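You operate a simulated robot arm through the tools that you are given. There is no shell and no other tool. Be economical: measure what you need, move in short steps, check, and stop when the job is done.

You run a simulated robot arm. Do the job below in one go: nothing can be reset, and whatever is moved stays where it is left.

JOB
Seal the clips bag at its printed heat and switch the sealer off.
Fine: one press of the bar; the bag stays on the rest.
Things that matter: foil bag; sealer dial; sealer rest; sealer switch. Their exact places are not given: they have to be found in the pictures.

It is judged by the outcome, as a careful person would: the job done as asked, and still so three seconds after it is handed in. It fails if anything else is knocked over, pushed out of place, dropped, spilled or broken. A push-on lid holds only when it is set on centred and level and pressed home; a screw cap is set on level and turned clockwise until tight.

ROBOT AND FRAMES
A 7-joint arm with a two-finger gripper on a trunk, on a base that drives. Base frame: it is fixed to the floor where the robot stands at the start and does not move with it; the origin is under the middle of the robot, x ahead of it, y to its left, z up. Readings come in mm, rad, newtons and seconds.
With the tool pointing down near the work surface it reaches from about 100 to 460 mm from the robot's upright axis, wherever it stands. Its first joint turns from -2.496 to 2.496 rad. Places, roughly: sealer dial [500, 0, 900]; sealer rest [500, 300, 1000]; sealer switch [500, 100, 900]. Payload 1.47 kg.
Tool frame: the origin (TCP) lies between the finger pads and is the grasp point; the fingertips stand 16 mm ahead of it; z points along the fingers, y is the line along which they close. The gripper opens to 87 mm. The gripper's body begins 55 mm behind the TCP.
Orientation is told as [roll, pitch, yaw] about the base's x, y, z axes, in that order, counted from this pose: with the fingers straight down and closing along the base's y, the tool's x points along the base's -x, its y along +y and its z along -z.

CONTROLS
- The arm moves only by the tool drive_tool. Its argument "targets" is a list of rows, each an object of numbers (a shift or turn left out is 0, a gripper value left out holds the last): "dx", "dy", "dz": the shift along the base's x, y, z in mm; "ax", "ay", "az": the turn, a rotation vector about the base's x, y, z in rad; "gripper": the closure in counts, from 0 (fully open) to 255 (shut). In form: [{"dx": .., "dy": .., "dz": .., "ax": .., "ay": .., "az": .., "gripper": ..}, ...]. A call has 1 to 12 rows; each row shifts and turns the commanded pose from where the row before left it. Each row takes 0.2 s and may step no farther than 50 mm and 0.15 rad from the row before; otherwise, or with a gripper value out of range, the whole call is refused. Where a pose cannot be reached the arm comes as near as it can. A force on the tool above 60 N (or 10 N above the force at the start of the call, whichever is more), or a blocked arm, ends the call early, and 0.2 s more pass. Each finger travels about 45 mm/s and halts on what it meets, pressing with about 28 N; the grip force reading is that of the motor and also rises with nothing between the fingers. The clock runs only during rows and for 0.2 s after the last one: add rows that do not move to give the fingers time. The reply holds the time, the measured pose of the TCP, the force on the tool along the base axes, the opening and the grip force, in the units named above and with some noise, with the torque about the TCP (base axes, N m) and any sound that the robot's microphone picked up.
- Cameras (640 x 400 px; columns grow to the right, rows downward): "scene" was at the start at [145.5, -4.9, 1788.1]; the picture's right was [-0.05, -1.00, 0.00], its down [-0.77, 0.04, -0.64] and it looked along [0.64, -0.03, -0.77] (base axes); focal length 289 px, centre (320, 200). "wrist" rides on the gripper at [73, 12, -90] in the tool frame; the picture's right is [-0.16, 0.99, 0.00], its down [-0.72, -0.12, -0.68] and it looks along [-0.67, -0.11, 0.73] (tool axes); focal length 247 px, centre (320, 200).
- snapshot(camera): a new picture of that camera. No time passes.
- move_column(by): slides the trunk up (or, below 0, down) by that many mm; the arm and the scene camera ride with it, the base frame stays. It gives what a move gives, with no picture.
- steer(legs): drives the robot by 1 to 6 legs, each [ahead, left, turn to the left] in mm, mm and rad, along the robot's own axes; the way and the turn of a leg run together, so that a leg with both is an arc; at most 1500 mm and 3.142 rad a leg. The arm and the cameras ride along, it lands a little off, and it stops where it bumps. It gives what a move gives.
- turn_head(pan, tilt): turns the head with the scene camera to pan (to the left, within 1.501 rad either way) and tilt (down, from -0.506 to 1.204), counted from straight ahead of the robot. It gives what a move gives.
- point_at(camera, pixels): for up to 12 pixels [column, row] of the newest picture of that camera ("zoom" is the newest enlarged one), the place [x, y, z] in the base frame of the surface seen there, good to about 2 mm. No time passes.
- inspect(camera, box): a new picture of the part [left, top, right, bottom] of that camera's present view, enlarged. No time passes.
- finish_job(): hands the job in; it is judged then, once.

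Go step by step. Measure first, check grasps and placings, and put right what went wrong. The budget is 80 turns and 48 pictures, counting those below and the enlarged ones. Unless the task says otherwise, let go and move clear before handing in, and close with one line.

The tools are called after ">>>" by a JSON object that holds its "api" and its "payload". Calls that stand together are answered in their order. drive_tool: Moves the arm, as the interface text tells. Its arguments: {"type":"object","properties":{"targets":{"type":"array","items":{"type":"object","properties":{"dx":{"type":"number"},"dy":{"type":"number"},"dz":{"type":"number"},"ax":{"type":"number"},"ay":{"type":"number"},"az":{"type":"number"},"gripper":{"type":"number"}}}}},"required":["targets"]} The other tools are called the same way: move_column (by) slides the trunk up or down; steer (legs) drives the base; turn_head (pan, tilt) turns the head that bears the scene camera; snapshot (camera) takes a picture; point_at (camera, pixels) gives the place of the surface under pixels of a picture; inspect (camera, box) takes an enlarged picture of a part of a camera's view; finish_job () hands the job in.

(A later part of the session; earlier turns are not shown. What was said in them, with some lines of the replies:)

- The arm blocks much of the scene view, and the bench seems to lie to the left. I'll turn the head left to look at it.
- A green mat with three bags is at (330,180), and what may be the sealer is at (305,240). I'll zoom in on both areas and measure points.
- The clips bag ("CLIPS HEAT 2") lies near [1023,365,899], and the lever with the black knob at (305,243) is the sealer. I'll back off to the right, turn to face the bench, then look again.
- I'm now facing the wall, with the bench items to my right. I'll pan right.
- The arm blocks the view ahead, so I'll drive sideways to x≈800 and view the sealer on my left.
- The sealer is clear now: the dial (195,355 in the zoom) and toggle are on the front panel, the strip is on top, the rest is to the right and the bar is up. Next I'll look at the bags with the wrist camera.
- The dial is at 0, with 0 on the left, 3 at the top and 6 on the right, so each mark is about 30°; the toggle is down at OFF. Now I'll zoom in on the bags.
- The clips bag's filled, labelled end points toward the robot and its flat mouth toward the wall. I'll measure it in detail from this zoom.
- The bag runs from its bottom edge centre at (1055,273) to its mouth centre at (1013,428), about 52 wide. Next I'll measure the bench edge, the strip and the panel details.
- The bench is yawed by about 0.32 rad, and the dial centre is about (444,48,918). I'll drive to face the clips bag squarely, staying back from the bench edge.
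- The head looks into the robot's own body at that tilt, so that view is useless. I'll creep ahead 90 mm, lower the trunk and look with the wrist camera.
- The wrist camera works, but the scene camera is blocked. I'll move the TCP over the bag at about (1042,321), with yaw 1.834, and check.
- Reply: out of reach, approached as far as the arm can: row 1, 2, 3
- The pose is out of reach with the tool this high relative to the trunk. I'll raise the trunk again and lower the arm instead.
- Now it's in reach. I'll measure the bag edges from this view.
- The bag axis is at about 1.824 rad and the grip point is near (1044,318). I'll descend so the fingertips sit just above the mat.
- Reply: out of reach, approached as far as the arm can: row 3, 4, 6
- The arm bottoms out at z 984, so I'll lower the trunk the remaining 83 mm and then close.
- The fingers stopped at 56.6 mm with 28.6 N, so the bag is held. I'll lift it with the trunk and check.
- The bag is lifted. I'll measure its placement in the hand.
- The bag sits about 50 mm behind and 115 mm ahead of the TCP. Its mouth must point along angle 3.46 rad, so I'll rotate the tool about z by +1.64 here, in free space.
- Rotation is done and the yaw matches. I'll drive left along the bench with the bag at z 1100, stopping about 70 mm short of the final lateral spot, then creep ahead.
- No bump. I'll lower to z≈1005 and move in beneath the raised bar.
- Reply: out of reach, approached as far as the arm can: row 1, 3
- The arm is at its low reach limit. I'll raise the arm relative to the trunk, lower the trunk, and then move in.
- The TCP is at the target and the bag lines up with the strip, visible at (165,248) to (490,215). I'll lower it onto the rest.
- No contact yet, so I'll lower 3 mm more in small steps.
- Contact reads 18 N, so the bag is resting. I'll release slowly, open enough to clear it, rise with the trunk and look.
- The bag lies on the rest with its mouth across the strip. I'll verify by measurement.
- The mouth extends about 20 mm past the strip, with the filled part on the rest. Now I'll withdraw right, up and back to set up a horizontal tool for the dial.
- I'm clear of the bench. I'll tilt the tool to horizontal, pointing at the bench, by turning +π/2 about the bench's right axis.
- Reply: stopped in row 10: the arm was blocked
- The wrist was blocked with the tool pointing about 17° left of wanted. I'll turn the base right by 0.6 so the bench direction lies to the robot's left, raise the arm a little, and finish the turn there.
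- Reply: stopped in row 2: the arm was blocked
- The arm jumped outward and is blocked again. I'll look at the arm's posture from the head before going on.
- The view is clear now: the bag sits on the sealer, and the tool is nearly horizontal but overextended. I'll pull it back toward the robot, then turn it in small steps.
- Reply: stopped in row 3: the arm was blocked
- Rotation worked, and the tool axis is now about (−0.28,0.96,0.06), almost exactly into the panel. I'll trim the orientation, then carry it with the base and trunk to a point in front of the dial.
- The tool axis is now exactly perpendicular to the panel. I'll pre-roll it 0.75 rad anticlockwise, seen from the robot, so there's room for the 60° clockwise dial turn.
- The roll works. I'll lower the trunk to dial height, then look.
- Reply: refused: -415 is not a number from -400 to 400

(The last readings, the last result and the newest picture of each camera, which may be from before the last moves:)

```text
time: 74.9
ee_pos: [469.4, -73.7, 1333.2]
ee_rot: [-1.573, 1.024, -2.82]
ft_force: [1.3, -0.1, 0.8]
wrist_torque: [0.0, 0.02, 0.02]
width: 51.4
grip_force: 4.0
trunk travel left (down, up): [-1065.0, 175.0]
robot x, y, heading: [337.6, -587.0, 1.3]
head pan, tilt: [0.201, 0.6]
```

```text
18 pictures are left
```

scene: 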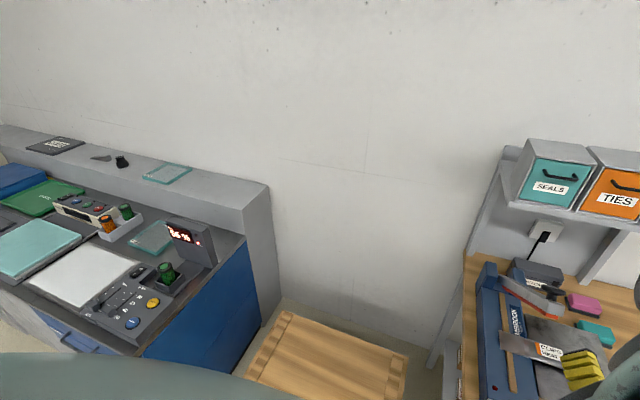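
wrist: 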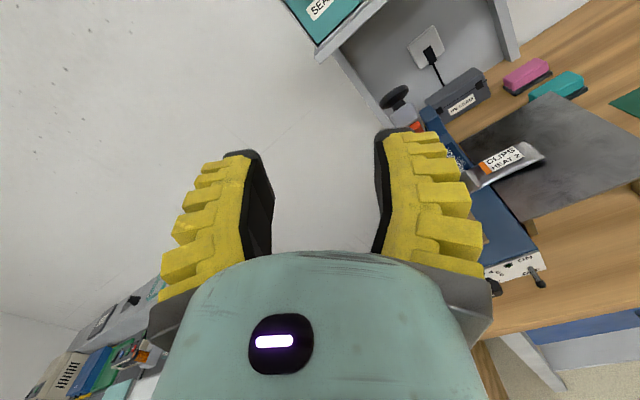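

>>> {"api": "move_column", "payload": {"by": -300}}

>>> {"api": "move_column", "payload": {"by": -115}}

>>> {"api": "snapshot", "payload": {"camera": "wrist"}}

```text
time: 77.9
ee_pos: [468.6, -74.2, 1032.2]
ee_rot: [-1.57, 1.022, -2.822]
ft_force: [0.3, 0.0, -0.3]
wrist_torque: [0.0, 0.01, -0.01]
width: 51.5
grip_force: 3.6
trunk travel left (down, up): [-765.0, 475.0]
robot x, y, heading: [337.9, -583.0, 1.302]
head pan, tilt: [0.201, 0.6]
```

```text
time: 79.3
ee_pos: [469.1, -73.8, 918.9]
ee_rot: [-1.57, 1.022, -2.818]
ft_force: [0.3, 0.5, 0.8]
wrist_torque: [0.01, 0.01, -0.01]
width: 51.6
grip_force: 4.3
trunk travel left (down, up): [-650.0, 590.0]
robot x, y, heading: [344.8, -586.4, 1.299]
head pan, tilt: [0.201, 0.6]
```

```text
17 pictures are left
```

wrist: 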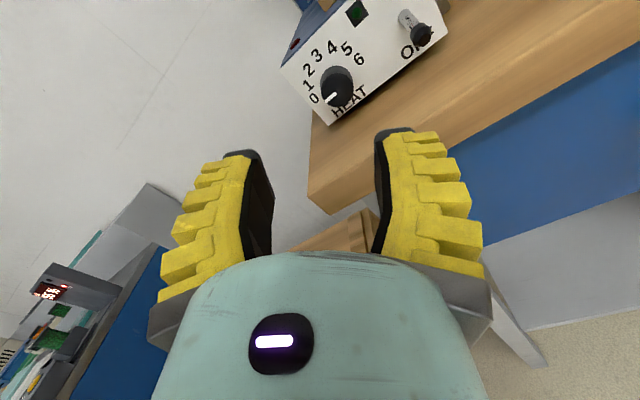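

Good view. I'll measure the dial face, the numerals and the toggle.

>>> {"api": "inspect", "payload": {"camera": "wrist", "box": [280, 0, 460, 125]}}

>>> {"api": "point_at", "payload": {"camera": "wrist", "pixels": [[334, 95], [315, 98], [359, 60], [309, 85], [318, 56], [346, 48], [418, 34], [404, 16], [344, 78], [322, 95], [343, 98]]}}

```text
3.20 times, centred on (370, 62) of wrist
```

zoom: 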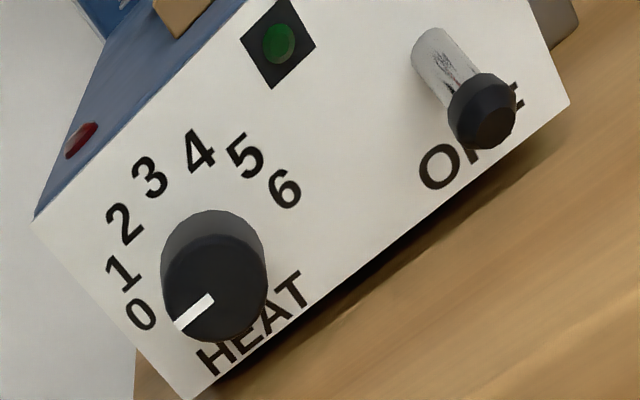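

```text
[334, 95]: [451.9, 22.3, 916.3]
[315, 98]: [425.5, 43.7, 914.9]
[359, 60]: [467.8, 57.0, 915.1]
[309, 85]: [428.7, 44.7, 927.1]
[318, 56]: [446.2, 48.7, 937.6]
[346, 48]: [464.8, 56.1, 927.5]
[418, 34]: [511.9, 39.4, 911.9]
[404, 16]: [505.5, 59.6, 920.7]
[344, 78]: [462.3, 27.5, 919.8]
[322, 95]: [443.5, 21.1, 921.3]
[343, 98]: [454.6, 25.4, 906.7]
```

The dial centre is about (446.5,50,916) and the pointer is exactly at 0. I'll test small arm moves by aligning laterally with the dial axis.

>>> {"api": "drive_tool", "payload": {"targets": [{"dx": 8, "dy": 2.8, "dz": -1.5}, {"dx": 8.9, "dy": 2.8, "dz": -1.5}, {}]}}

```text
time: 80.1
ee_pos: [486.0, -69.0, 916.5]
ee_rot: [-1.571, 1.023, -2.819]
ft_force: [-0.4, 0.5, 0.2]
wrist_torque: [-0.01, 0.03, 0.02]
width: 51.4
grip_force: 4.7
trunk travel left (down, up): [-650.0, 590.0]
robot x, y, heading: [341.7, -586.7, 1.304]
head pan, tilt: [0.201, 0.6]
```

Arm moves work. I'll advance about half the remaining way with the base, then fine-tune.

>>> {"api": "steer", "payload": {"legs": [[45, 30, 0]]}}

```text
time: 81.1
ee_pos: [471.9, -19.5, 915.5]
ee_rot: [-1.573, 1.025, -2.821]
ft_force: [3.4, -13.4, 15.5]
wrist_torque: [-0.25, -0.47, -0.42]
width: 45.3
grip_force: 1.8
trunk travel left (down, up): [-650.0, 590.0]
robot x, y, heading: [325.4, -534.4, 1.304]
head pan, tilt: [0.201, 0.6]
```

A finger touched the bench edge (13–15 N; the finger's corner hangs low in this roll). I'll back off, narrow the opening and roll further anticlockwise so the closing line stays within ±30° of horizontal.

>>> {"api": "steer", "payload": {"legs": [[-45, -30, 0]]}}

>>> {"api": "drive_tool", "payload": {"targets": [{"gripper": 142}, {"ax": 0.0473, "ay": -0.142}, {"ax": 0.0473, "ay": -0.142}, {"ax": 0.0473, "ay": -0.142}, {"ax": 0.0473, "ay": -0.142}, {"ax": 0.0473, "ay": -0.142}, {"ax": 0.0473, "ay": -0.142}, {"ax": 0.0473, "ay": -0.142}, {}]}}

>>> {"api": "snapshot", "payload": {"camera": "wrist"}}

```text
time: 82.0
ee_pos: [487.3, -69.1, 916.8]
ee_rot: [-1.574, 1.022, -2.822]
ft_force: [0.5, 0.1, -0.9]
wrist_torque: [0.01, -0.02, 0.01]
width: 51.4
grip_force: 4.0
trunk travel left (down, up): [-650.0, 590.0]
robot x, y, heading: [342.1, -588.8, 1.301]
head pan, tilt: [0.201, 0.6]
```

```text
time: 84.0
ee_pos: [487.8, -67.0, 915.6]
ee_rot: [1.572, 1.067, 0.324]
ft_force: [-0.4, -0.5, -0.4]
wrist_torque: [-0.01, -0.01, -0.01]
width: 44.5
grip_force: 4.7
trunk travel left (down, up): [-650.0, 590.0]
robot x, y, heading: [339.5, -588.8, 1.305]
head pan, tilt: [0.201, 0.6]
```

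```text
15 pictures are left
```

wrist: 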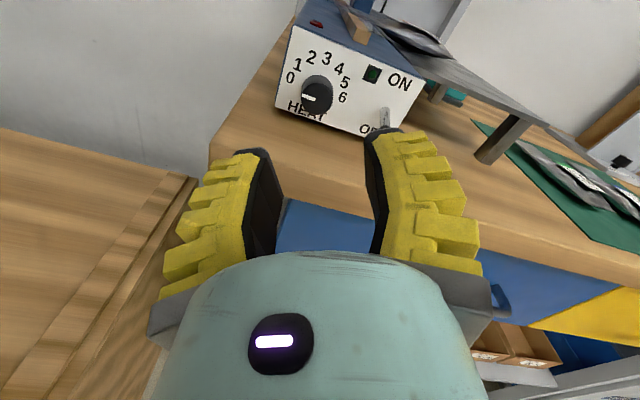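

The roll is now +29°, giving about 7 mm of clearance over the bench. I'll advance half-way again.

>>> {"api": "steer", "payload": {"legs": [[45, 31, 0]]}}

```text
time: 84.9
ee_pos: [467.6, -17.7, 915.8]
ee_rot: [1.571, 1.071, 0.326]
ft_force: [0.1, 0.5, 0.3]
wrist_torque: [-0.02, -0.01, 0.0]
width: 44.3
grip_force: 4.8
trunk travel left (down, up): [-650.0, 590.0]
robot x, y, heading: [318.5, -540.8, 1.302]
head pan, tilt: [0.201, 0.6]
```

Clear. I'll advance the remaining 47 mm so the fingers straddle the knob.

>>> {"api": "steer", "payload": {"legs": [[40, 26, 0]]}}

>>> {"api": "snapshot", "payload": {"camera": "wrist"}}

```text
time: 85.9
ee_pos: [453.0, 29.3, 916.2]
ee_rot: [1.573, 1.071, 0.325]
ft_force: [-0.2, 1.3, 2.0]
wrist_torque: [0.03, 0.06, -0.04]
width: 43.2
grip_force: 3.1
trunk travel left (down, up): [-650.0, 590.0]
robot x, y, heading: [310.1, -491.1, 1.306]
head pan, tilt: [0.201, 0.6]
```

```text
14 pictures are left
```

wrist: 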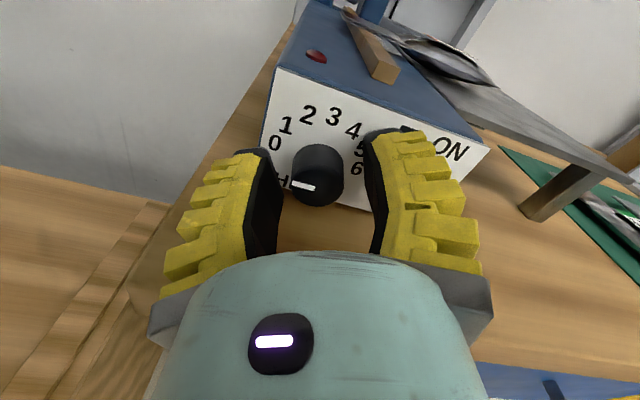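

The fingers straddle the knob, on axis. I'll close on it.

>>> {"api": "drive_tool", "payload": {"targets": [{"gripper": 170}, {"gripper": 200}, {"gripper": 200}, {}, {}]}}

```text
time: 87.1
ee_pos: [453.4, 28.7, 915.8]
ee_rot: [1.571, 1.07, 0.325]
ft_force: [-0.7, -0.4, -0.8]
wrist_torque: [0.0, 0.01, -0.01]
width: 25.3
grip_force: 4.5
trunk travel left (down, up): [-650.0, 590.0]
robot x, y, heading: [307.0, -488.6, 1.309]
head pan, tilt: [0.201, 0.6]
```

It's not gripping yet at 25 mm. I'll close further.

>>> {"api": "drive_tool", "payload": {"targets": [{"gripper": 225}, {"gripper": 245}, {}, {}]}}

```text
time: 88.1
ee_pos: [453.6, 27.0, 916.0]
ee_rot: [1.572, 1.071, 0.326]
ft_force: [-0.7, -6.2, 2.8]
wrist_torque: [0.49, 0.17, 0.33]
width: 19.1
grip_force: 29.9
trunk travel left (down, up): [-650.0, 590.0]
robot x, y, heading: [308.7, -489.1, 1.304]
head pan, tilt: [0.201, 0.6]
```

>>> {"api": "snapshot", "payload": {"camera": "wrist"}}

```text
13 pictures are left
```

wrist: 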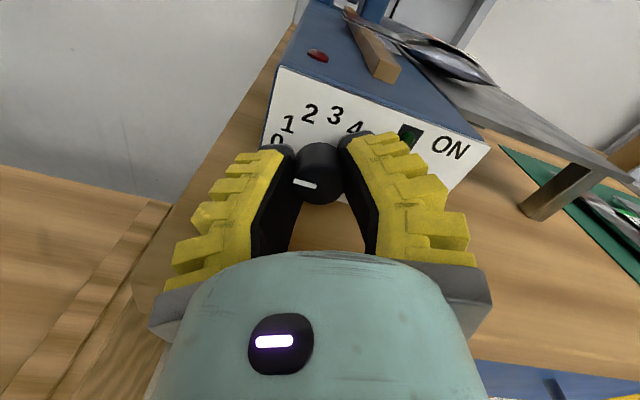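

The knob is held. I'll turn clockwise 1.047 rad (60°) to reach 2.

>>> {"api": "drive_tool", "payload": {"targets": [{"ax": -0.0473, "ay": 0.142}, {"ax": -0.0473, "ay": 0.142}, {"ax": -0.0473, "ay": 0.142}, {"ax": -0.0473, "ay": 0.142}, {"ax": -0.0473, "ay": 0.142}, {"ax": -0.0473, "ay": 0.142}, {"ax": -0.0473, "ay": 0.142}, {}]}}

>>> {"api": "snapshot", "payload": {"camera": "wrist"}}

```text
time: 89.9
ee_pos: [450.7, 27.1, 915.8]
ee_rot: [-1.584, 1.021, -2.825]
ft_force: [-9.7, -12.5, 15.0]
wrist_torque: [0.44, 0.1, -0.21]
width: 19.6
grip_force: 30.4
trunk travel left (down, up): [-650.0, 590.0]
robot x, y, heading: [308.8, -492.5, 1.303]
head pan, tilt: [0.201, 0.6]
```

```text
12 pictures are left
```

wrist: 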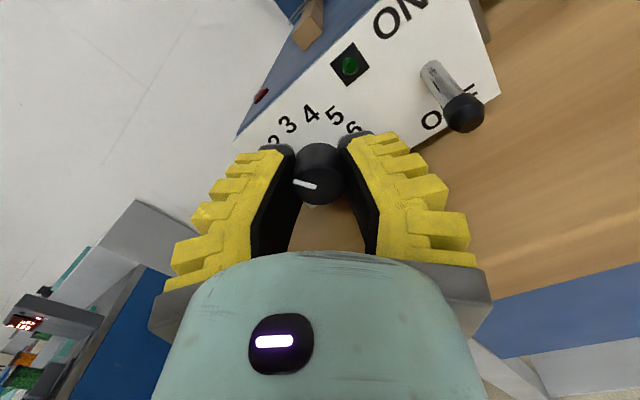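

The dial followed the fingers. I'll open just a little and back off to read it.

>>> {"api": "drive_tool", "payload": {"targets": [{"gripper": 205}, {"gripper": 175}, {}]}}

>>> {"api": "steer", "payload": {"legs": [[-60, -40, 0]]}}

>>> {"api": "inspect", "payload": {"camera": "wrist", "box": [230, 0, 490, 180]}}

```text
time: 90.7
ee_pos: [453.3, 28.6, 915.0]
ee_rot: [-1.578, 1.023, -2.823]
ft_force: [-4.5, 1.4, 5.5]
wrist_torque: [-0.07, -0.07, -0.07]
width: 30.2
grip_force: 3.0
trunk travel left (down, up): [-650.0, 590.0]
robot x, y, heading: [308.4, -490.2, 1.301]
head pan, tilt: [0.201, 0.6]
```

```text
time: 91.7
ee_pos: [478.6, -40.1, 915.5]
ee_rot: [-1.576, 1.021, -2.826]
ft_force: [-0.4, 0.5, -0.5]
wrist_torque: [0.0, 0.02, -0.04]
width: 33.8
grip_force: 4.3
trunk travel left (down, up): [-650.0, 590.0]
robot x, y, heading: [330.1, -558.0, 1.306]
head pan, tilt: [0.201, 0.6]
```

```text
2.22 times, centred on (360, 90) of wrist
```

zoom: 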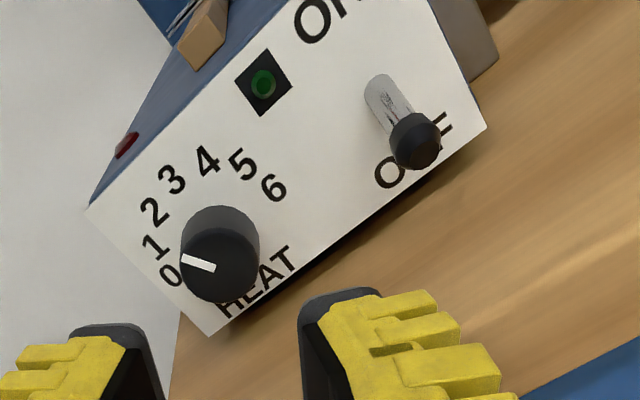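

The pointer works out at about 60° from 0, which is HEAT 2. Next is the toggle: I'll roll so the fingers close horizontally (30° anticlockwise) and shift right to line up with the lever.

>>> {"api": "drive_tool", "payload": {"targets": [{"ax": 0.0414, "ay": -0.1243}, {"ax": 0.0414, "ay": -0.1243}, {"ax": 0.0414, "ay": -0.1243}, {"ax": 0.0414, "ay": -0.1243}, {}]}}

>>> {"api": "steer", "payload": {"legs": [[32, -48, 0]]}}

>>> {"api": "snapshot", "payload": {"camera": "wrist"}}

```text
time: 92.9
ee_pos: [477.6, -39.4, 914.8]
ee_rot: [-1.694, 1.547, -2.941]
ft_force: [0.1, 0.1, -0.4]
wrist_torque: [0.02, 0.02, -0.01]
width: 33.4
grip_force: 4.9
trunk travel left (down, up): [-650.0, 590.0]
robot x, y, heading: [333.4, -558.1, 1.306]
head pan, tilt: [0.201, 0.6]
```

```text
time: 93.8
ee_pos: [533.9, -22.1, 915.4]
ee_rot: [-1.701, 1.544, -2.95]
ft_force: [-0.1, 0.6, -0.3]
wrist_torque: [-0.02, 0.0, -0.01]
width: 33.5
grip_force: 4.6
trunk travel left (down, up): [-650.0, 590.0]
robot x, y, heading: [386.3, -541.0, 1.305]
head pan, tilt: [0.201, 0.6]
```

```text
10 pictures are left
```

wrist: 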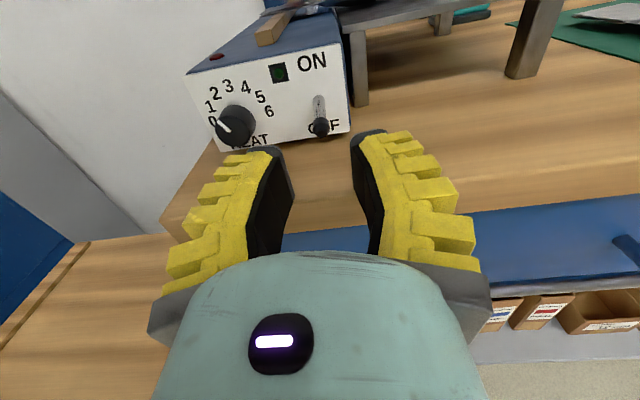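

>>> {"api": "point_at", "payload": {"camera": "wrist", "pixels": [[320, 128], [320, 122], [319, 103], [318, 113]]}}

```text
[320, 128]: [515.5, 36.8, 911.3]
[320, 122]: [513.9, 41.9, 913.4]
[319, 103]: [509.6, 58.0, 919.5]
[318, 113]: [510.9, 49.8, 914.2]
```

The lever tip is at about (515,38,912). I'll advance so the fingers straddle it.

>>> {"api": "steer", "payload": {"legs": [[52, 33, 0]]}}

>>> {"api": "drive_tool", "payload": {"targets": [{"gripper": 205}, {"gripper": 235}, {"gripper": 250}, {}, {}]}}

```text
time: 94.8
ee_pos: [514.8, 36.1, 916.0]
ee_rot: [-1.714, 1.547, -2.961]
ft_force: [0.4, -0.2, 0.1]
wrist_torque: [0.01, 0.0, -0.01]
width: 33.7
grip_force: 4.3
trunk travel left (down, up): [-650.0, 590.0]
robot x, y, heading: [369.9, -482.6, 1.305]
head pan, tilt: [0.201, 0.6]
```

```text
time: 96.0
ee_pos: [514.9, 37.2, 914.0]
ee_rot: [-1.701, 1.546, -2.95]
ft_force: [0.1, 0.4, -0.4]
wrist_torque: [0.0, 0.0, -0.02]
width: 9.2
grip_force: 5.9
trunk travel left (down, up): [-650.0, 590.0]
robot x, y, heading: [368.4, -478.7, 1.304]
head pan, tilt: [0.201, 0.6]
```

>>> {"api": "drive_tool", "payload": {"targets": [{"gripper": 255}, {}, {}]}}

```text
time: 96.8
ee_pos: [514.2, 36.1, 914.1]
ee_rot: [-1.676, 1.546, -2.921]
ft_force: [0.5, -2.8, 1.5]
wrist_torque: [-0.42, -0.14, 0.01]
width: 6.0
grip_force: 30.3
trunk travel left (down, up): [-650.0, 590.0]
robot x, y, heading: [365.7, -479.1, 1.302]
head pan, tilt: [0.201, 0.6]
```

The lever is gripped (6 mm, 30 N). I'll lift it.

>>> {"api": "drive_tool", "payload": {"targets": [{"dz": 5}, {"dz": 5}, {"dz": 5}, {"dz": 5}, {}]}}

>>> {"api": "snapshot", "payload": {"camera": "wrist"}}

```text
time: 98.0
ee_pos: [514.6, 36.1, 934.4]
ee_rot: [-1.767, 1.545, -3.015]
ft_force: [-0.1, -0.8, -0.6]
wrist_torque: [-0.01, 0.02, 0.03]
width: 0.0
grip_force: 28.1
trunk travel left (down, up): [-650.0, 590.0]
robot x, y, heading: [369.6, -479.3, 1.307]
head pan, tilt: [0.201, 0.6]
```

```text
9 pictures are left
```

wrist: 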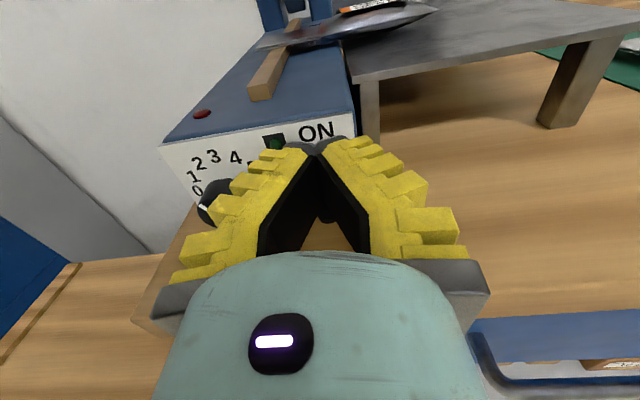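

The fingers slipped off the top because I gripped above the lever's centre. I'll open, go lower (z≈905), grip again and lift.

>>> {"api": "drive_tool", "payload": {"targets": [{"gripper": 200}, {"gripper": 175}, {}, {"dz": -10}, {"dz": -10}, {"dz": -9}, {}, {"gripper": 220}, {"gripper": 250}, {"gripper": 255}, {}, {}]}}

>>> {"api": "inspect", "payload": {"camera": "wrist", "box": [200, 80, 440, 250]}}

```text
time: 100.6
ee_pos: [513.8, 35.9, 906.8]
ee_rot: [-1.778, 1.546, -3.025]
ft_force: [-2.8, -9.1, 7.4]
wrist_torque: [0.37, 0.09, -0.04]
width: 5.9
grip_force: 30.2
trunk travel left (down, up): [-650.0, 590.0]
robot x, y, heading: [370.3, -478.1, 1.305]
head pan, tilt: [0.201, 0.6]
```

```text
2.35 times, centred on (320, 165) of wrist
```

zoom: 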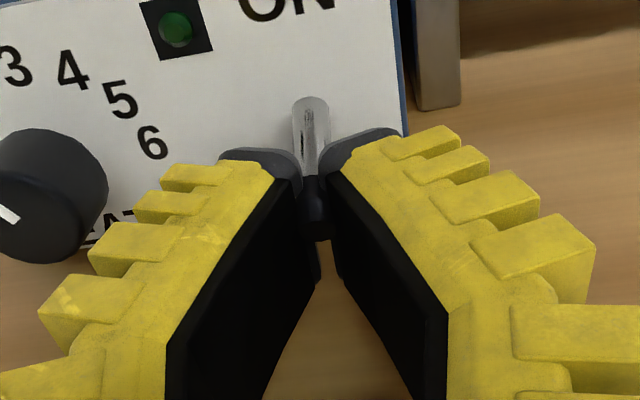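

The ball is now between the pads. I'll lift along its arc.

>>> {"api": "drive_tool", "payload": {"targets": [{"dz": 4, "dx": 0.4, "dy": -1.2}, {"dz": 4, "dx": 0.3, "dy": -0.8}, {"dz": 4}, {"dz": 4}, {"dz": 4, "dx": -0.3, "dy": 0.8}, {"dz": 4, "dx": -0.4, "dy": 1.2}, {}]}}

>>> {"api": "inspect", "payload": {"camera": "wrist", "box": [200, 80, 440, 250]}}

```text
time: 102.2
ee_pos: [516.0, 32.2, 929.4]
ee_rot: [-1.648, 1.546, -2.895]
ft_force: [4.7, -15.0, -5.8]
wrist_torque: [-0.31, -0.1, 0.03]
width: 6.0
grip_force: 29.7
trunk travel left (down, up): [-650.0, 590.0]
robot x, y, heading: [367.0, -480.0, 1.305]
head pan, tilt: [0.201, 0.6]
```

```text
2.35 times, centred on (320, 165) of wrist
```

zoom: 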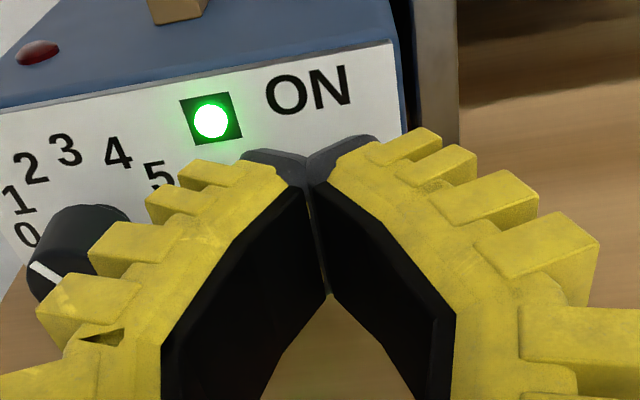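

The green lamp is lit, so the sealer is on. I'll let go, back off and raise to just above the bar knob's height.

>>> {"api": "drive_tool", "payload": {"targets": [{"gripper": 225}, {"gripper": 185}, {}]}}

>>> {"api": "steer", "payload": {"legs": [[-58, -39, 0]]}}

>>> {"api": "move_column", "payload": {"by": 345}}

>>> {"api": "drive_tool", "payload": {"targets": [{"gripper": 230}, {"gripper": 255}, {}, {}]}}

```text
time: 103.0
ee_pos: [514.1, 36.1, 928.5]
ee_rot: [-1.727, 1.547, -2.973]
ft_force: [0.2, 0.4, -0.4]
wrist_torque: [0.01, 0.0, 0.03]
width: 30.3
grip_force: 4.7
trunk travel left (down, up): [-650.0, 590.0]
robot x, y, heading: [370.2, -479.2, 1.303]
head pan, tilt: [0.201, 0.6]
```

```text
time: 104.0
ee_pos: [533.7, -31.8, 930.3]
ee_rot: [-1.689, 1.547, -2.934]
ft_force: [0.1, -0.6, -0.2]
wrist_torque: [0.0, -0.01, 0.03]
width: 30.2
grip_force: 5.0
trunk travel left (down, up): [-650.0, 590.0]
robot x, y, heading: [391.6, -546.4, 1.303]
head pan, tilt: [0.201, 0.6]
```

```text
time: 107.4
ee_pos: [535.7, -31.9, 1273.6]
ee_rot: [-1.699, 1.548, -2.947]
ft_force: [0.7, 0.0, -0.4]
wrist_torque: [-0.02, 0.04, 0.01]
width: 30.1
grip_force: 4.7
trunk travel left (down, up): [-995.0, 245.0]
robot x, y, heading: [388.4, -549.7, 1.306]
head pan, tilt: [0.201, 0.6]
```

```text
time: 108.4
ee_pos: [534.5, -31.2, 1274.2]
ee_rot: [-1.698, 1.545, -2.949]
ft_force: [0.2, -0.3, -0.1]
wrist_torque: [0.01, 0.01, -0.02]
width: 0.1
grip_force: 28.0
trunk travel left (down, up): [-995.0, 245.0]
robot x, y, heading: [390.4, -548.4, 1.307]
head pan, tilt: [0.201, 0.6]
```

Clear and above knob height. I'll drive to put the closed fingers over the knob.

>>> {"api": "steer", "payload": {"legs": [[0, 155, 0], [165, 0, 0]]}}

>>> {"api": "snapshot", "payload": {"camera": "wrist"}}

```text
time: 110.8
ee_pos: [428.5, 169.2, 1275.1]
ee_rot: [-1.692, 1.546, -2.94]
ft_force: [0.9, 0.6, -0.4]
wrist_torque: [0.04, 0.03, 0.0]
width: 0.0
grip_force: 27.8
trunk travel left (down, up): [-995.0, 245.0]
robot x, y, heading: [279.9, -347.7, 1.3]
head pan, tilt: [0.201, 0.6]
```

```text
6 pictures are left
```

wrist: 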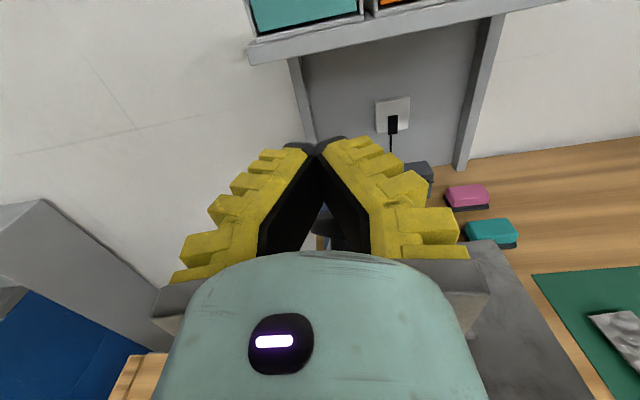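

The knob is under the fingers at (325,220). I'll come down onto it.

>>> {"api": "drive_tool", "payload": {"targets": [{"dz": -8}, {"dz": -6}, {"dz": -5}, {"dz": -5}, {}]}}

```text
time: 112.0
ee_pos: [429.1, 168.7, 1251.2]
ee_rot: [-1.717, 1.548, -2.964]
ft_force: [1.1, -1.9, 1.5]
wrist_torque: [0.04, 0.02, -0.01]
width: 0.2
grip_force: 27.5
trunk travel left (down, up): [-995.0, 245.0]
robot x, y, heading: [282.0, -350.4, 1.306]
head pan, tilt: [0.201, 0.6]
```

Light contact. I'll follow the bar's arc down in small steps.

>>> {"api": "drive_tool", "payload": {"targets": [{"dx": 2, "dy": -5.9, "dz": -7.3}, {"dx": 2, "dy": -5.9, "dz": -7.3}, {"dx": 1.8, "dy": -5.5, "dz": -7.6}, {"dx": 1.8, "dy": -5.5, "dz": -7.6}, {}]}}

```text
time: 113.2
ee_pos: [437.4, 145.5, 1220.7]
ee_rot: [-1.697, 1.55, -2.944]
ft_force: [0.7, -4.4, 5.7]
wrist_torque: [0.0, -0.03, 0.0]
width: 0.0
grip_force: 28.3
trunk travel left (down, up): [-995.0, 245.0]
robot x, y, heading: [282.2, -346.6, 1.308]
head pan, tilt: [0.201, 0.6]
```

The bar is following (about 6 N). Continuing.

>>> {"api": "drive_tool", "payload": {"targets": [{"dx": 1.7, "dy": -5.1, "dz": -7.8}, {"dx": 1.7, "dy": -5.1, "dz": -7.9}, {"dx": 1.6, "dy": -4.8, "dz": -8.1}, {"dx": 1.6, "dy": -4.7, "dz": -8.2}, {"dx": 1.4, "dy": -4.3, "dz": -8.4}, {"dx": 1.4, "dy": -4.3, "dz": -8.4}, {"dx": 1.3, "dy": -3.9, "dz": -8.6}, {"dx": 1.3, "dy": -3.9, "dz": -8.6}, {}]}}

```text
time: 115.2
ee_pos: [448.3, 106.7, 1153.9]
ee_rot: [-1.69, 1.55, -2.939]
ft_force: [9.0, -8.0, 8.6]
wrist_torque: [0.0, -0.18, -0.11]
width: 0.1
grip_force: 27.6
trunk travel left (down, up): [-995.0, 245.0]
robot x, y, heading: [281.6, -347.7, 1.303]
head pan, tilt: [0.201, 0.6]
```

>>> {"api": "snapshot", "payload": {"camera": "wrist"}}

```text
5 pictures are left
```

wrist: 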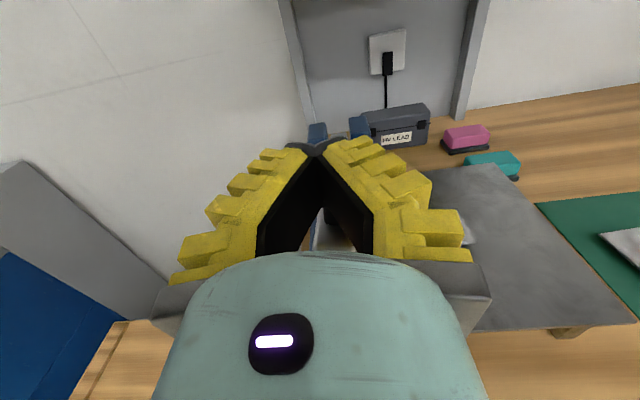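

The bar is still aligned under the fingers. Continuing along the arc with a bit more outward motion.

>>> {"api": "drive_tool", "payload": {"targets": [{"dx": 1.5, "dy": -4.4, "dz": -8.8}, {"dx": 1.5, "dy": -4.4, "dz": -8.9}, {"dx": 1.3, "dy": -4, "dz": -9}, {"dx": 1.3, "dy": -4, "dz": -9}, {"dx": 1.1, "dy": -3.3, "dz": -9.1}, {"dx": 1.1, "dy": -3.3, "dz": -9.2}, {}]}}

```text
time: 116.8
ee_pos: [439.2, 90.7, 1112.4]
ee_rot: [-1.591, 1.516, -2.856]
ft_force: [4.7, -11.3, 7.9]
wrist_torque: [-0.03, -0.12, -0.15]
width: 0.2
grip_force: 27.2
out of reach, approached as far as the arm can: row 5, 6
trunk travel left (down, up): [-995.0, 245.0]
robot x, y, heading: [284.8, -347.3, 1.306]
head pan, tilt: [0.201, 0.6]
```

The arm hit its reach limit and drifted about 14 mm left. I'll re-centre with the base and use the trunk for the rest of the stroke.

>>> {"api": "steer", "payload": {"legs": [[3, -14, 0]]}}

>>> {"api": "move_column", "payload": {"by": -20}}

>>> {"api": "inspect", "payload": {"camera": "wrist", "box": [200, 100, 440, 260]}}

```text
time: 117.6
ee_pos: [453.4, 90.3, 1112.9]
ee_rot: [-1.585, 1.517, -2.849]
ft_force: [1.5, 1.0, 2.6]
wrist_torque: [0.03, -0.05, 0.0]
width: 0.2
grip_force: 27.5
trunk travel left (down, up): [-995.0, 245.0]
robot x, y, heading: [294.4, -351.0, 1.308]
head pan, tilt: [0.201, 0.6]
```

```text
time: 118.3
ee_pos: [454.4, 89.4, 1093.6]
ee_rot: [-1.586, 1.518, -2.852]
ft_force: [0.8, -2.7, 4.6]
wrist_torque: [-0.02, -0.02, -0.05]
width: 0.1
grip_force: 28.0
trunk travel left (down, up): [-975.0, 265.0]
robot x, y, heading: [294.9, -346.6, 1.302]
head pan, tilt: [0.201, 0.6]
```

```text
2.50 times, centred on (320, 180) of wrist
```

zoom: 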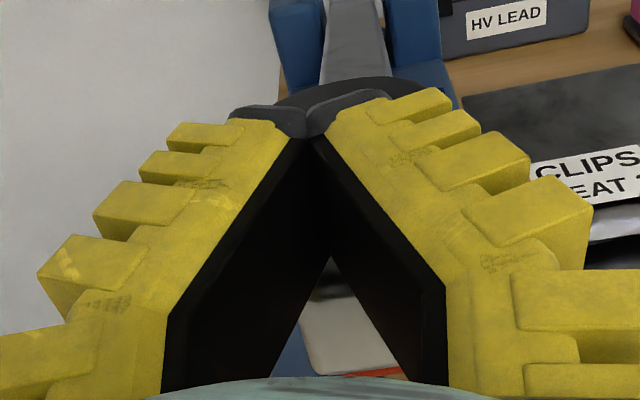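

The fingers sit on top of the knob, centred. I'll keep lowering with the trunk and watch the force.

>>> {"api": "move_column", "payload": {"by": -20}}

>>> {"api": "move_column", "payload": {"by": -12}}

```text
time: 119.0
ee_pos: [456.1, 85.6, 1071.9]
ee_rot: [-1.471, 1.515, -2.739]
ft_force: [7.1, -27.8, 10.8]
wrist_torque: [0.16, 0.14, -0.31]
width: 0.3
grip_force: 28.2
trunk travel left (down, up): [-955.0, 285.0]
robot x, y, heading: [294.5, -348.3, 1.302]
head pan, tilt: [0.201, 0.6]
```

```text
time: 119.5
ee_pos: [457.1, 83.8, 1058.1]
ee_rot: [-1.419, 1.515, -2.688]
ft_force: [12.4, -43.4, 13.6]
wrist_torque: [0.2, 0.33, -0.56]
width: 0.5
grip_force: 27.5
trunk travel left (down, up): [-943.0, 297.0]
robot x, y, heading: [296.5, -350.2, 1.307]
head pan, tilt: [0.201, 0.6]
```

There's an outward push of about 45 N as the bar swings forward. I'll back the base off 12 mm to relieve it.

>>> {"api": "steer", "payload": {"legs": [[-10, -6, 0]]}}

>>> {"api": "move_column", "payload": {"by": -12}}

```text
time: 120.3
ee_pos: [454.9, 81.3, 1061.1]
ee_rot: [-1.634, 1.517, -2.896]
ft_force: [-0.3, 2.4, 4.2]
wrist_torque: [0.09, -0.05, 0.04]
width: 0.1
grip_force: 28.3
trunk travel left (down, up): [-943.0, 297.0]
robot x, y, heading: [300.8, -359.3, 1.304]
head pan, tilt: [0.201, 0.6]
```

```text
time: 120.9
ee_pos: [455.3, 79.7, 1050.0]
ee_rot: [-1.614, 1.517, -2.877]
ft_force: [2.2, -6.9, 6.1]
wrist_torque: [0.11, 0.02, -0.06]
width: 0.2
grip_force: 28.3
trunk travel left (down, up): [-931.0, 309.0]
robot x, y, heading: [302.1, -360.6, 1.303]
head pan, tilt: [0.201, 0.6]
```

>>> {"api": "move_column", "payload": {"by": -10}}

>>> {"api": "move_column", "payload": {"by": -8}}

```text
time: 121.5
ee_pos: [456.9, 78.8, 1039.4]
ee_rot: [-1.578, 1.517, -2.84]
ft_force: [4.2, -14.0, 6.5]
wrist_torque: [0.12, 0.03, -0.11]
width: 0.1
grip_force: 27.7
trunk travel left (down, up): [-921.0, 319.0]
robot x, y, heading: [297.4, -358.5, 1.31]
head pan, tilt: [0.201, 0.6]
```

```text
time: 122.0
ee_pos: [455.7, 76.7, 1030.9]
ee_rot: [-1.555, 1.517, -2.819]
ft_force: [7.0, -18.5, 7.7]
wrist_torque: [0.12, 0.1, -0.23]
width: 0.2
grip_force: 28.0
trunk travel left (down, up): [-913.0, 327.0]
robot x, y, heading: [296.9, -364.8, 1.306]
head pan, tilt: [0.201, 0.6]
```

>>> {"api": "move_column", "payload": {"by": -8}}

>>> {"api": "inspect", "payload": {"camera": "wrist", "box": [200, 100, 440, 260]}}

```text
time: 122.6
ee_pos: [457.4, 76.6, 1021.7]
ee_rot: [-1.55, 1.518, -2.814]
ft_force: [7.2, -23.0, 10.3]
wrist_torque: [0.17, 0.17, -0.28]
width: 0.0
grip_force: 28.4
trunk travel left (down, up): [-905.0, 335.0]
robot x, y, heading: [297.2, -358.5, 1.31]
head pan, tilt: [0.201, 0.6]
```

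```text
2.50 times, centred on (320, 180) of wrist
```

zoom: 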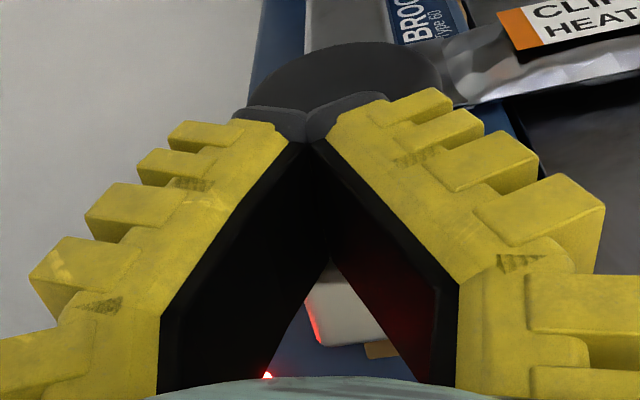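

The red seal lamp is lit, so the bar is nearly or fully closed. I'll press a little more and hold, watching the force.

>>> {"api": "move_column", "payload": {"by": -6}}

>>> {"api": "drive_tool", "payload": {"targets": [{}, {}, {}, {}, {}]}}

```text
time: 123.2
ee_pos: [459.4, 75.9, 1021.1]
ee_rot: [-1.88, 1.516, -3.141]
ft_force: [3.8, -19.0, 14.9]
wrist_torque: [0.27, -0.06, -0.18]
width: 0.1
grip_force: 27.9
trunk travel left (down, up): [-900.0, 340.0]
robot x, y, heading: [298.9, -356.8, 1.305]
head pan, tilt: [0.201, 0.6]
stopped: the force on the tool passed its limit at 62 N (the readings are from after the stop); the commanded pose is now the measured one
```

```text
time: 124.4
ee_pos: [458.6, 77.2, 1019.6]
ee_rot: [-1.828, 1.519, -3.089]
ft_force: [6.9, -29.3, 21.9]
wrist_torque: [0.35, 0.05, -0.39]
width: 0.0
grip_force: 27.9
trunk travel left (down, up): [-900.0, 340.0]
robot x, y, heading: [299.3, -360.4, 1.305]
head pan, tilt: [0.201, 0.6]
```

The force peaked at 62 N with no more travel, so the bar is on the stop. I'll hold for a few seconds and listen for any cue.

>>> {"api": "drive_tool", "payload": {"targets": [{"dz": -1}, {}, {}, {}, {}, {}, {}, {}, {}, {}, {}, {}]}}

>>> {"api": "drive_tool", "payload": {"targets": [{}, {}, {}, {}, {}, {}, {}, {}, {}, {}]}}

>>> {"api": "inspect", "payload": {"camera": "wrist", "box": [200, 100, 440, 260]}}

```text
time: 127.0
ee_pos: [458.8, 76.1, 1020.1]
ee_rot: [-1.869, 1.52, -3.131]
ft_force: [4.5, -36.3, 44.4]
wrist_torque: [0.54, -0.03, -0.43]
width: 0.0
grip_force: 28.4
trunk travel left (down, up): [-900.0, 340.0]
robot x, y, heading: [300.9, -358.8, 1.308]
head pan, tilt: [0.201, 0.6]
```

```text
time: 129.2
ee_pos: [458.2, 78.0, 1018.1]
ee_rot: [-1.865, 1.521, -3.126]
ft_force: [4.9, -36.0, 44.7]
wrist_torque: [0.46, -0.02, -0.42]
width: 0.0
grip_force: 28.2
trunk travel left (down, up): [-900.0, 340.0]
robot x, y, heading: [299.9, -360.4, 1.305]
head pan, tilt: [0.201, 0.6]
```

```text
2.50 times, centred on (320, 180) of wrist
```

zoom: 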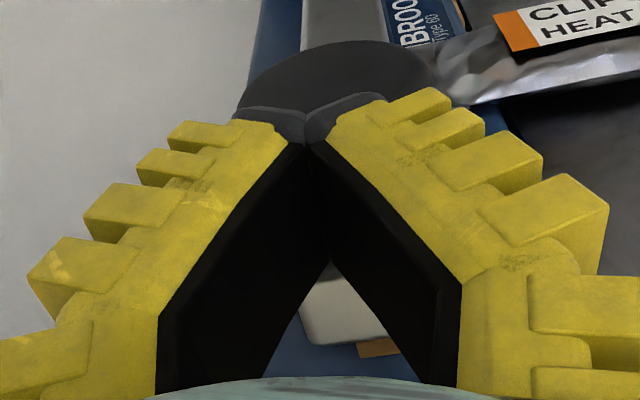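

The red lamp has gone out, so the seal cycle is done. I'll let the bar up gently by raising the trunk, then back away.

>>> {"api": "move_column", "payload": {"by": 60}}

>>> {"api": "move_column", "payload": {"by": 190}}

>>> {"api": "steer", "payload": {"legs": [[-170, 0, 0]]}}

```text
time: 130.2
ee_pos: [455.1, 79.7, 1078.7]
ee_rot: [-1.861, 1.516, -3.117]
ft_force: [-1.1, 0.9, 4.8]
wrist_torque: [0.05, 0.0, 0.04]
width: 0.0
grip_force: 27.7
trunk travel left (down, up): [-960.0, 280.0]
robot x, y, heading: [301.2, -361.4, 1.307]
head pan, tilt: [0.201, 0.6]
```

```text
time: 132.2
ee_pos: [456.9, 80.2, 1270.6]
ee_rot: [-1.859, 1.514, -3.119]
ft_force: [0.5, -0.5, -0.4]
wrist_torque: [-0.01, -0.02, -0.03]
width: 0.0
grip_force: 27.7
trunk travel left (down, up): [-1150.0, 90.0]
robot x, y, heading: [299.9, -358.2, 1.307]
head pan, tilt: [0.201, 0.6]
```

```text
time: 133.7
ee_pos: [413.0, -79.3, 1268.9]
ee_rot: [-1.864, 1.517, -3.126]
ft_force: [0.3, -0.9, 0.5]
wrist_torque: [-0.01, -0.01, 0.02]
width: 0.1
grip_force: 28.2
trunk travel left (down, up): [-1150.0, 90.0]
robot x, y, heading: [256.9, -525.2, 1.303]
head pan, tilt: [0.201, 0.6]
```

The bar is released and I'm clear. Now the switch: I'll move in front of the toggle, lower to z≈970 and check position before pushing the lever down from above.

>>> {"api": "steer", "payload": {"legs": [[0, -108, 0], [77, 0, 0]]}}

>>> {"api": "move_column", "payload": {"by": -299}}

>>> {"api": "snapshot", "payload": {"camera": "wrist"}}

```text
time: 135.5
ee_pos: [536.6, -34.5, 1268.9]
ee_rot: [-1.861, 1.517, -3.124]
ft_force: [0.3, -0.1, 0.6]
wrist_torque: [-0.02, -0.03, -0.01]
width: 0.0
grip_force: 28.1
trunk travel left (down, up): [-1150.0, 90.0]
robot x, y, heading: [379.2, -478.2, 1.306]
head pan, tilt: [0.201, 0.6]
```

```text
time: 138.5
ee_pos: [536.5, -34.6, 970.1]
ee_rot: [-1.864, 1.517, -3.124]
ft_force: [-0.7, 0.0, 0.5]
wrist_torque: [0.03, -0.01, -0.02]
width: 0.0
grip_force: 27.9
trunk travel left (down, up): [-851.0, 389.0]
robot x, y, heading: [380.5, -474.0, 1.302]
head pan, tilt: [0.201, 0.6]
```

```text
1 pictures are left
```

wrist: 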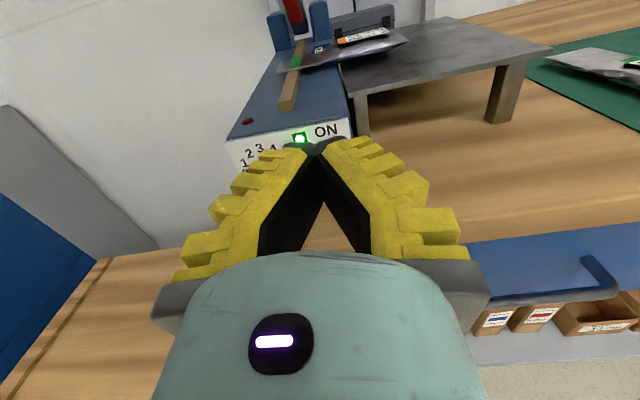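

The bag is in place with a green seal mark at (295,62), the bar is up and the power lamp is still lit. I'll advance above the lever and push down.

>>> {"api": "steer", "payload": {"legs": [[60, 39, 0]]}}

>>> {"api": "drive_tool", "payload": {"targets": [{"dz": -6}, {"dz": -6}, {"dz": -6}, {}]}}

```text
time: 139.5
ee_pos: [516.3, 32.4, 970.3]
ee_rot: [-1.858, 1.517, -3.119]
ft_force: [0.0, 0.0, -0.1]
wrist_torque: [-0.02, -0.03, -0.03]
width: 0.0
grip_force: 28.5
trunk travel left (down, up): [-851.0, 389.0]
robot x, y, heading: [356.6, -407.6, 1.305]
head pan, tilt: [0.201, 0.6]
```

```text
time: 140.5
ee_pos: [516.9, 33.4, 970.2]
ee_rot: [-1.858, 1.517, -3.122]
ft_force: [0.0, 1.0, 0.1]
wrist_torque: [0.01, -0.02, 0.04]
width: 0.2
grip_force: 27.6
out of reach, approached as far as the arm can: row 1, 2, 3
trunk travel left (down, up): [-851.0, 389.0]
robot x, y, heading: [357.9, -407.2, 1.302]
head pan, tilt: [0.201, 0.6]
```

The arm is at its lower limit, so I'll use the trunk.

>>> {"api": "move_column", "payload": {"by": -22}}

>>> {"api": "move_column", "payload": {"by": -8}}

>>> {"api": "move_column", "payload": {"by": -6}}

```text
time: 141.2
ee_pos: [516.7, 33.7, 948.1]
ee_rot: [-1.859, 1.517, -3.123]
ft_force: [1.0, -0.4, -0.5]
wrist_torque: [-0.04, -0.02, -0.02]
width: 0.0
grip_force: 28.4
trunk travel left (down, up): [-829.0, 411.0]
robot x, y, heading: [360.8, -408.7, 1.302]
head pan, tilt: [0.201, 0.6]
```

```text
time: 141.8
ee_pos: [514.7, 32.9, 939.2]
ee_rot: [-1.85, 1.516, -3.112]
ft_force: [0.5, 0.5, -1.1]
wrist_torque: [-0.04, 0.02, 0.01]
width: 0.0
grip_force: 28.3
trunk travel left (down, up): [-821.0, 419.0]
robot x, y, heading: [362.2, -408.5, 1.307]
head pan, tilt: [0.201, 0.6]
```

```text
time: 142.3
ee_pos: [515.3, 32.3, 934.3]
ee_rot: [-1.857, 1.517, -3.115]
ft_force: [0.4, 0.3, -0.2]
wrist_torque: [0.01, 0.0, 0.0]
width: 0.0
grip_force: 27.9
trunk travel left (down, up): [-815.0, 425.0]
robot x, y, heading: [355.6, -405.5, 1.302]
head pan, tilt: [0.201, 0.6]
```

>>> {"api": "move_column", "payload": {"by": -5}}

>>> {"api": "move_column", "payload": {"by": -4}}

```text
time: 142.9
ee_pos: [514.4, 33.1, 929.5]
ee_rot: [-1.86, 1.517, -3.122]
ft_force: [0.1, -0.1, -0.2]
wrist_torque: [-0.01, 0.0, 0.01]
width: 0.1
grip_force: 28.2
trunk travel left (down, up): [-810.0, 430.0]
robot x, y, heading: [360.4, -406.3, 1.301]
head pan, tilt: [0.201, 0.6]
```

```text
time: 143.4
ee_pos: [515.6, 33.0, 926.1]
ee_rot: [-1.964, 1.517, 3.06]
ft_force: [-1.2, -6.6, 20.6]
wrist_torque: [0.0, 0.15, 0.05]
width: 5.9
grip_force: 28.3
trunk travel left (down, up): [-806.0, 434.0]
robot x, y, heading: [357.9, -407.6, 1.3]
head pan, tilt: [0.201, 0.6]
```

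The fingers now bear on the lever at its low position (20 N) and have wedged open 6 mm. I'll open them first so that rising doesn't drag the lever up, then rise and back off.

>>> {"api": "drive_tool", "payload": {"targets": [{"gripper": 220}, {"gripper": 185}, {}, {}]}}

>>> {"api": "steer", "payload": {"legs": [[-60, -39, 0]]}}

>>> {"api": "inspect", "payload": {"camera": "wrist", "box": [160, 0, 480, 200]}}

```text
time: 144.4
ee_pos: [515.3, 33.8, 925.3]
ee_rot: [-1.855, 1.517, -3.115]
ft_force: [0.3, -0.1, -0.4]
wrist_torque: [-0.01, 0.01, 0.02]
width: 30.2
grip_force: 4.4
trunk travel left (down, up): [-806.0, 434.0]
robot x, y, heading: [357.9, -407.4, 1.304]
head pan, tilt: [0.201, 0.6]
```

```text
time: 145.4
ee_pos: [539.3, -35.0, 925.4]
ee_rot: [-1.859, 1.516, -3.122]
ft_force: [0.2, -1.4, 1.1]
wrist_torque: [0.0, 0.02, -0.01]
width: 30.3
grip_force: 4.7
trunk travel left (down, up): [-806.0, 434.0]
robot x, y, heading: [383.7, -476.3, 1.303]
head pan, tilt: [0.201, 0.6]
```

```text
2.00 times, centred on (320, 100) of wrist
```

zoom: 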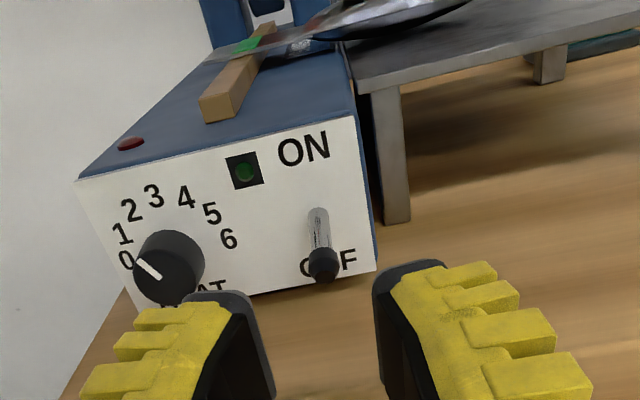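

The lever is down at OFF, the lamp is dark, the dial is still at 2, and the sealed bag is on the rest. The gripper is clear, so I'm handing in.

>>> {"api": "finish_job", "payload": {}}

```text
The job is handed in.
```

The clips bag was sealed at heat 2 with one press of the bar and is still on the rest, and the sealer is switched off.
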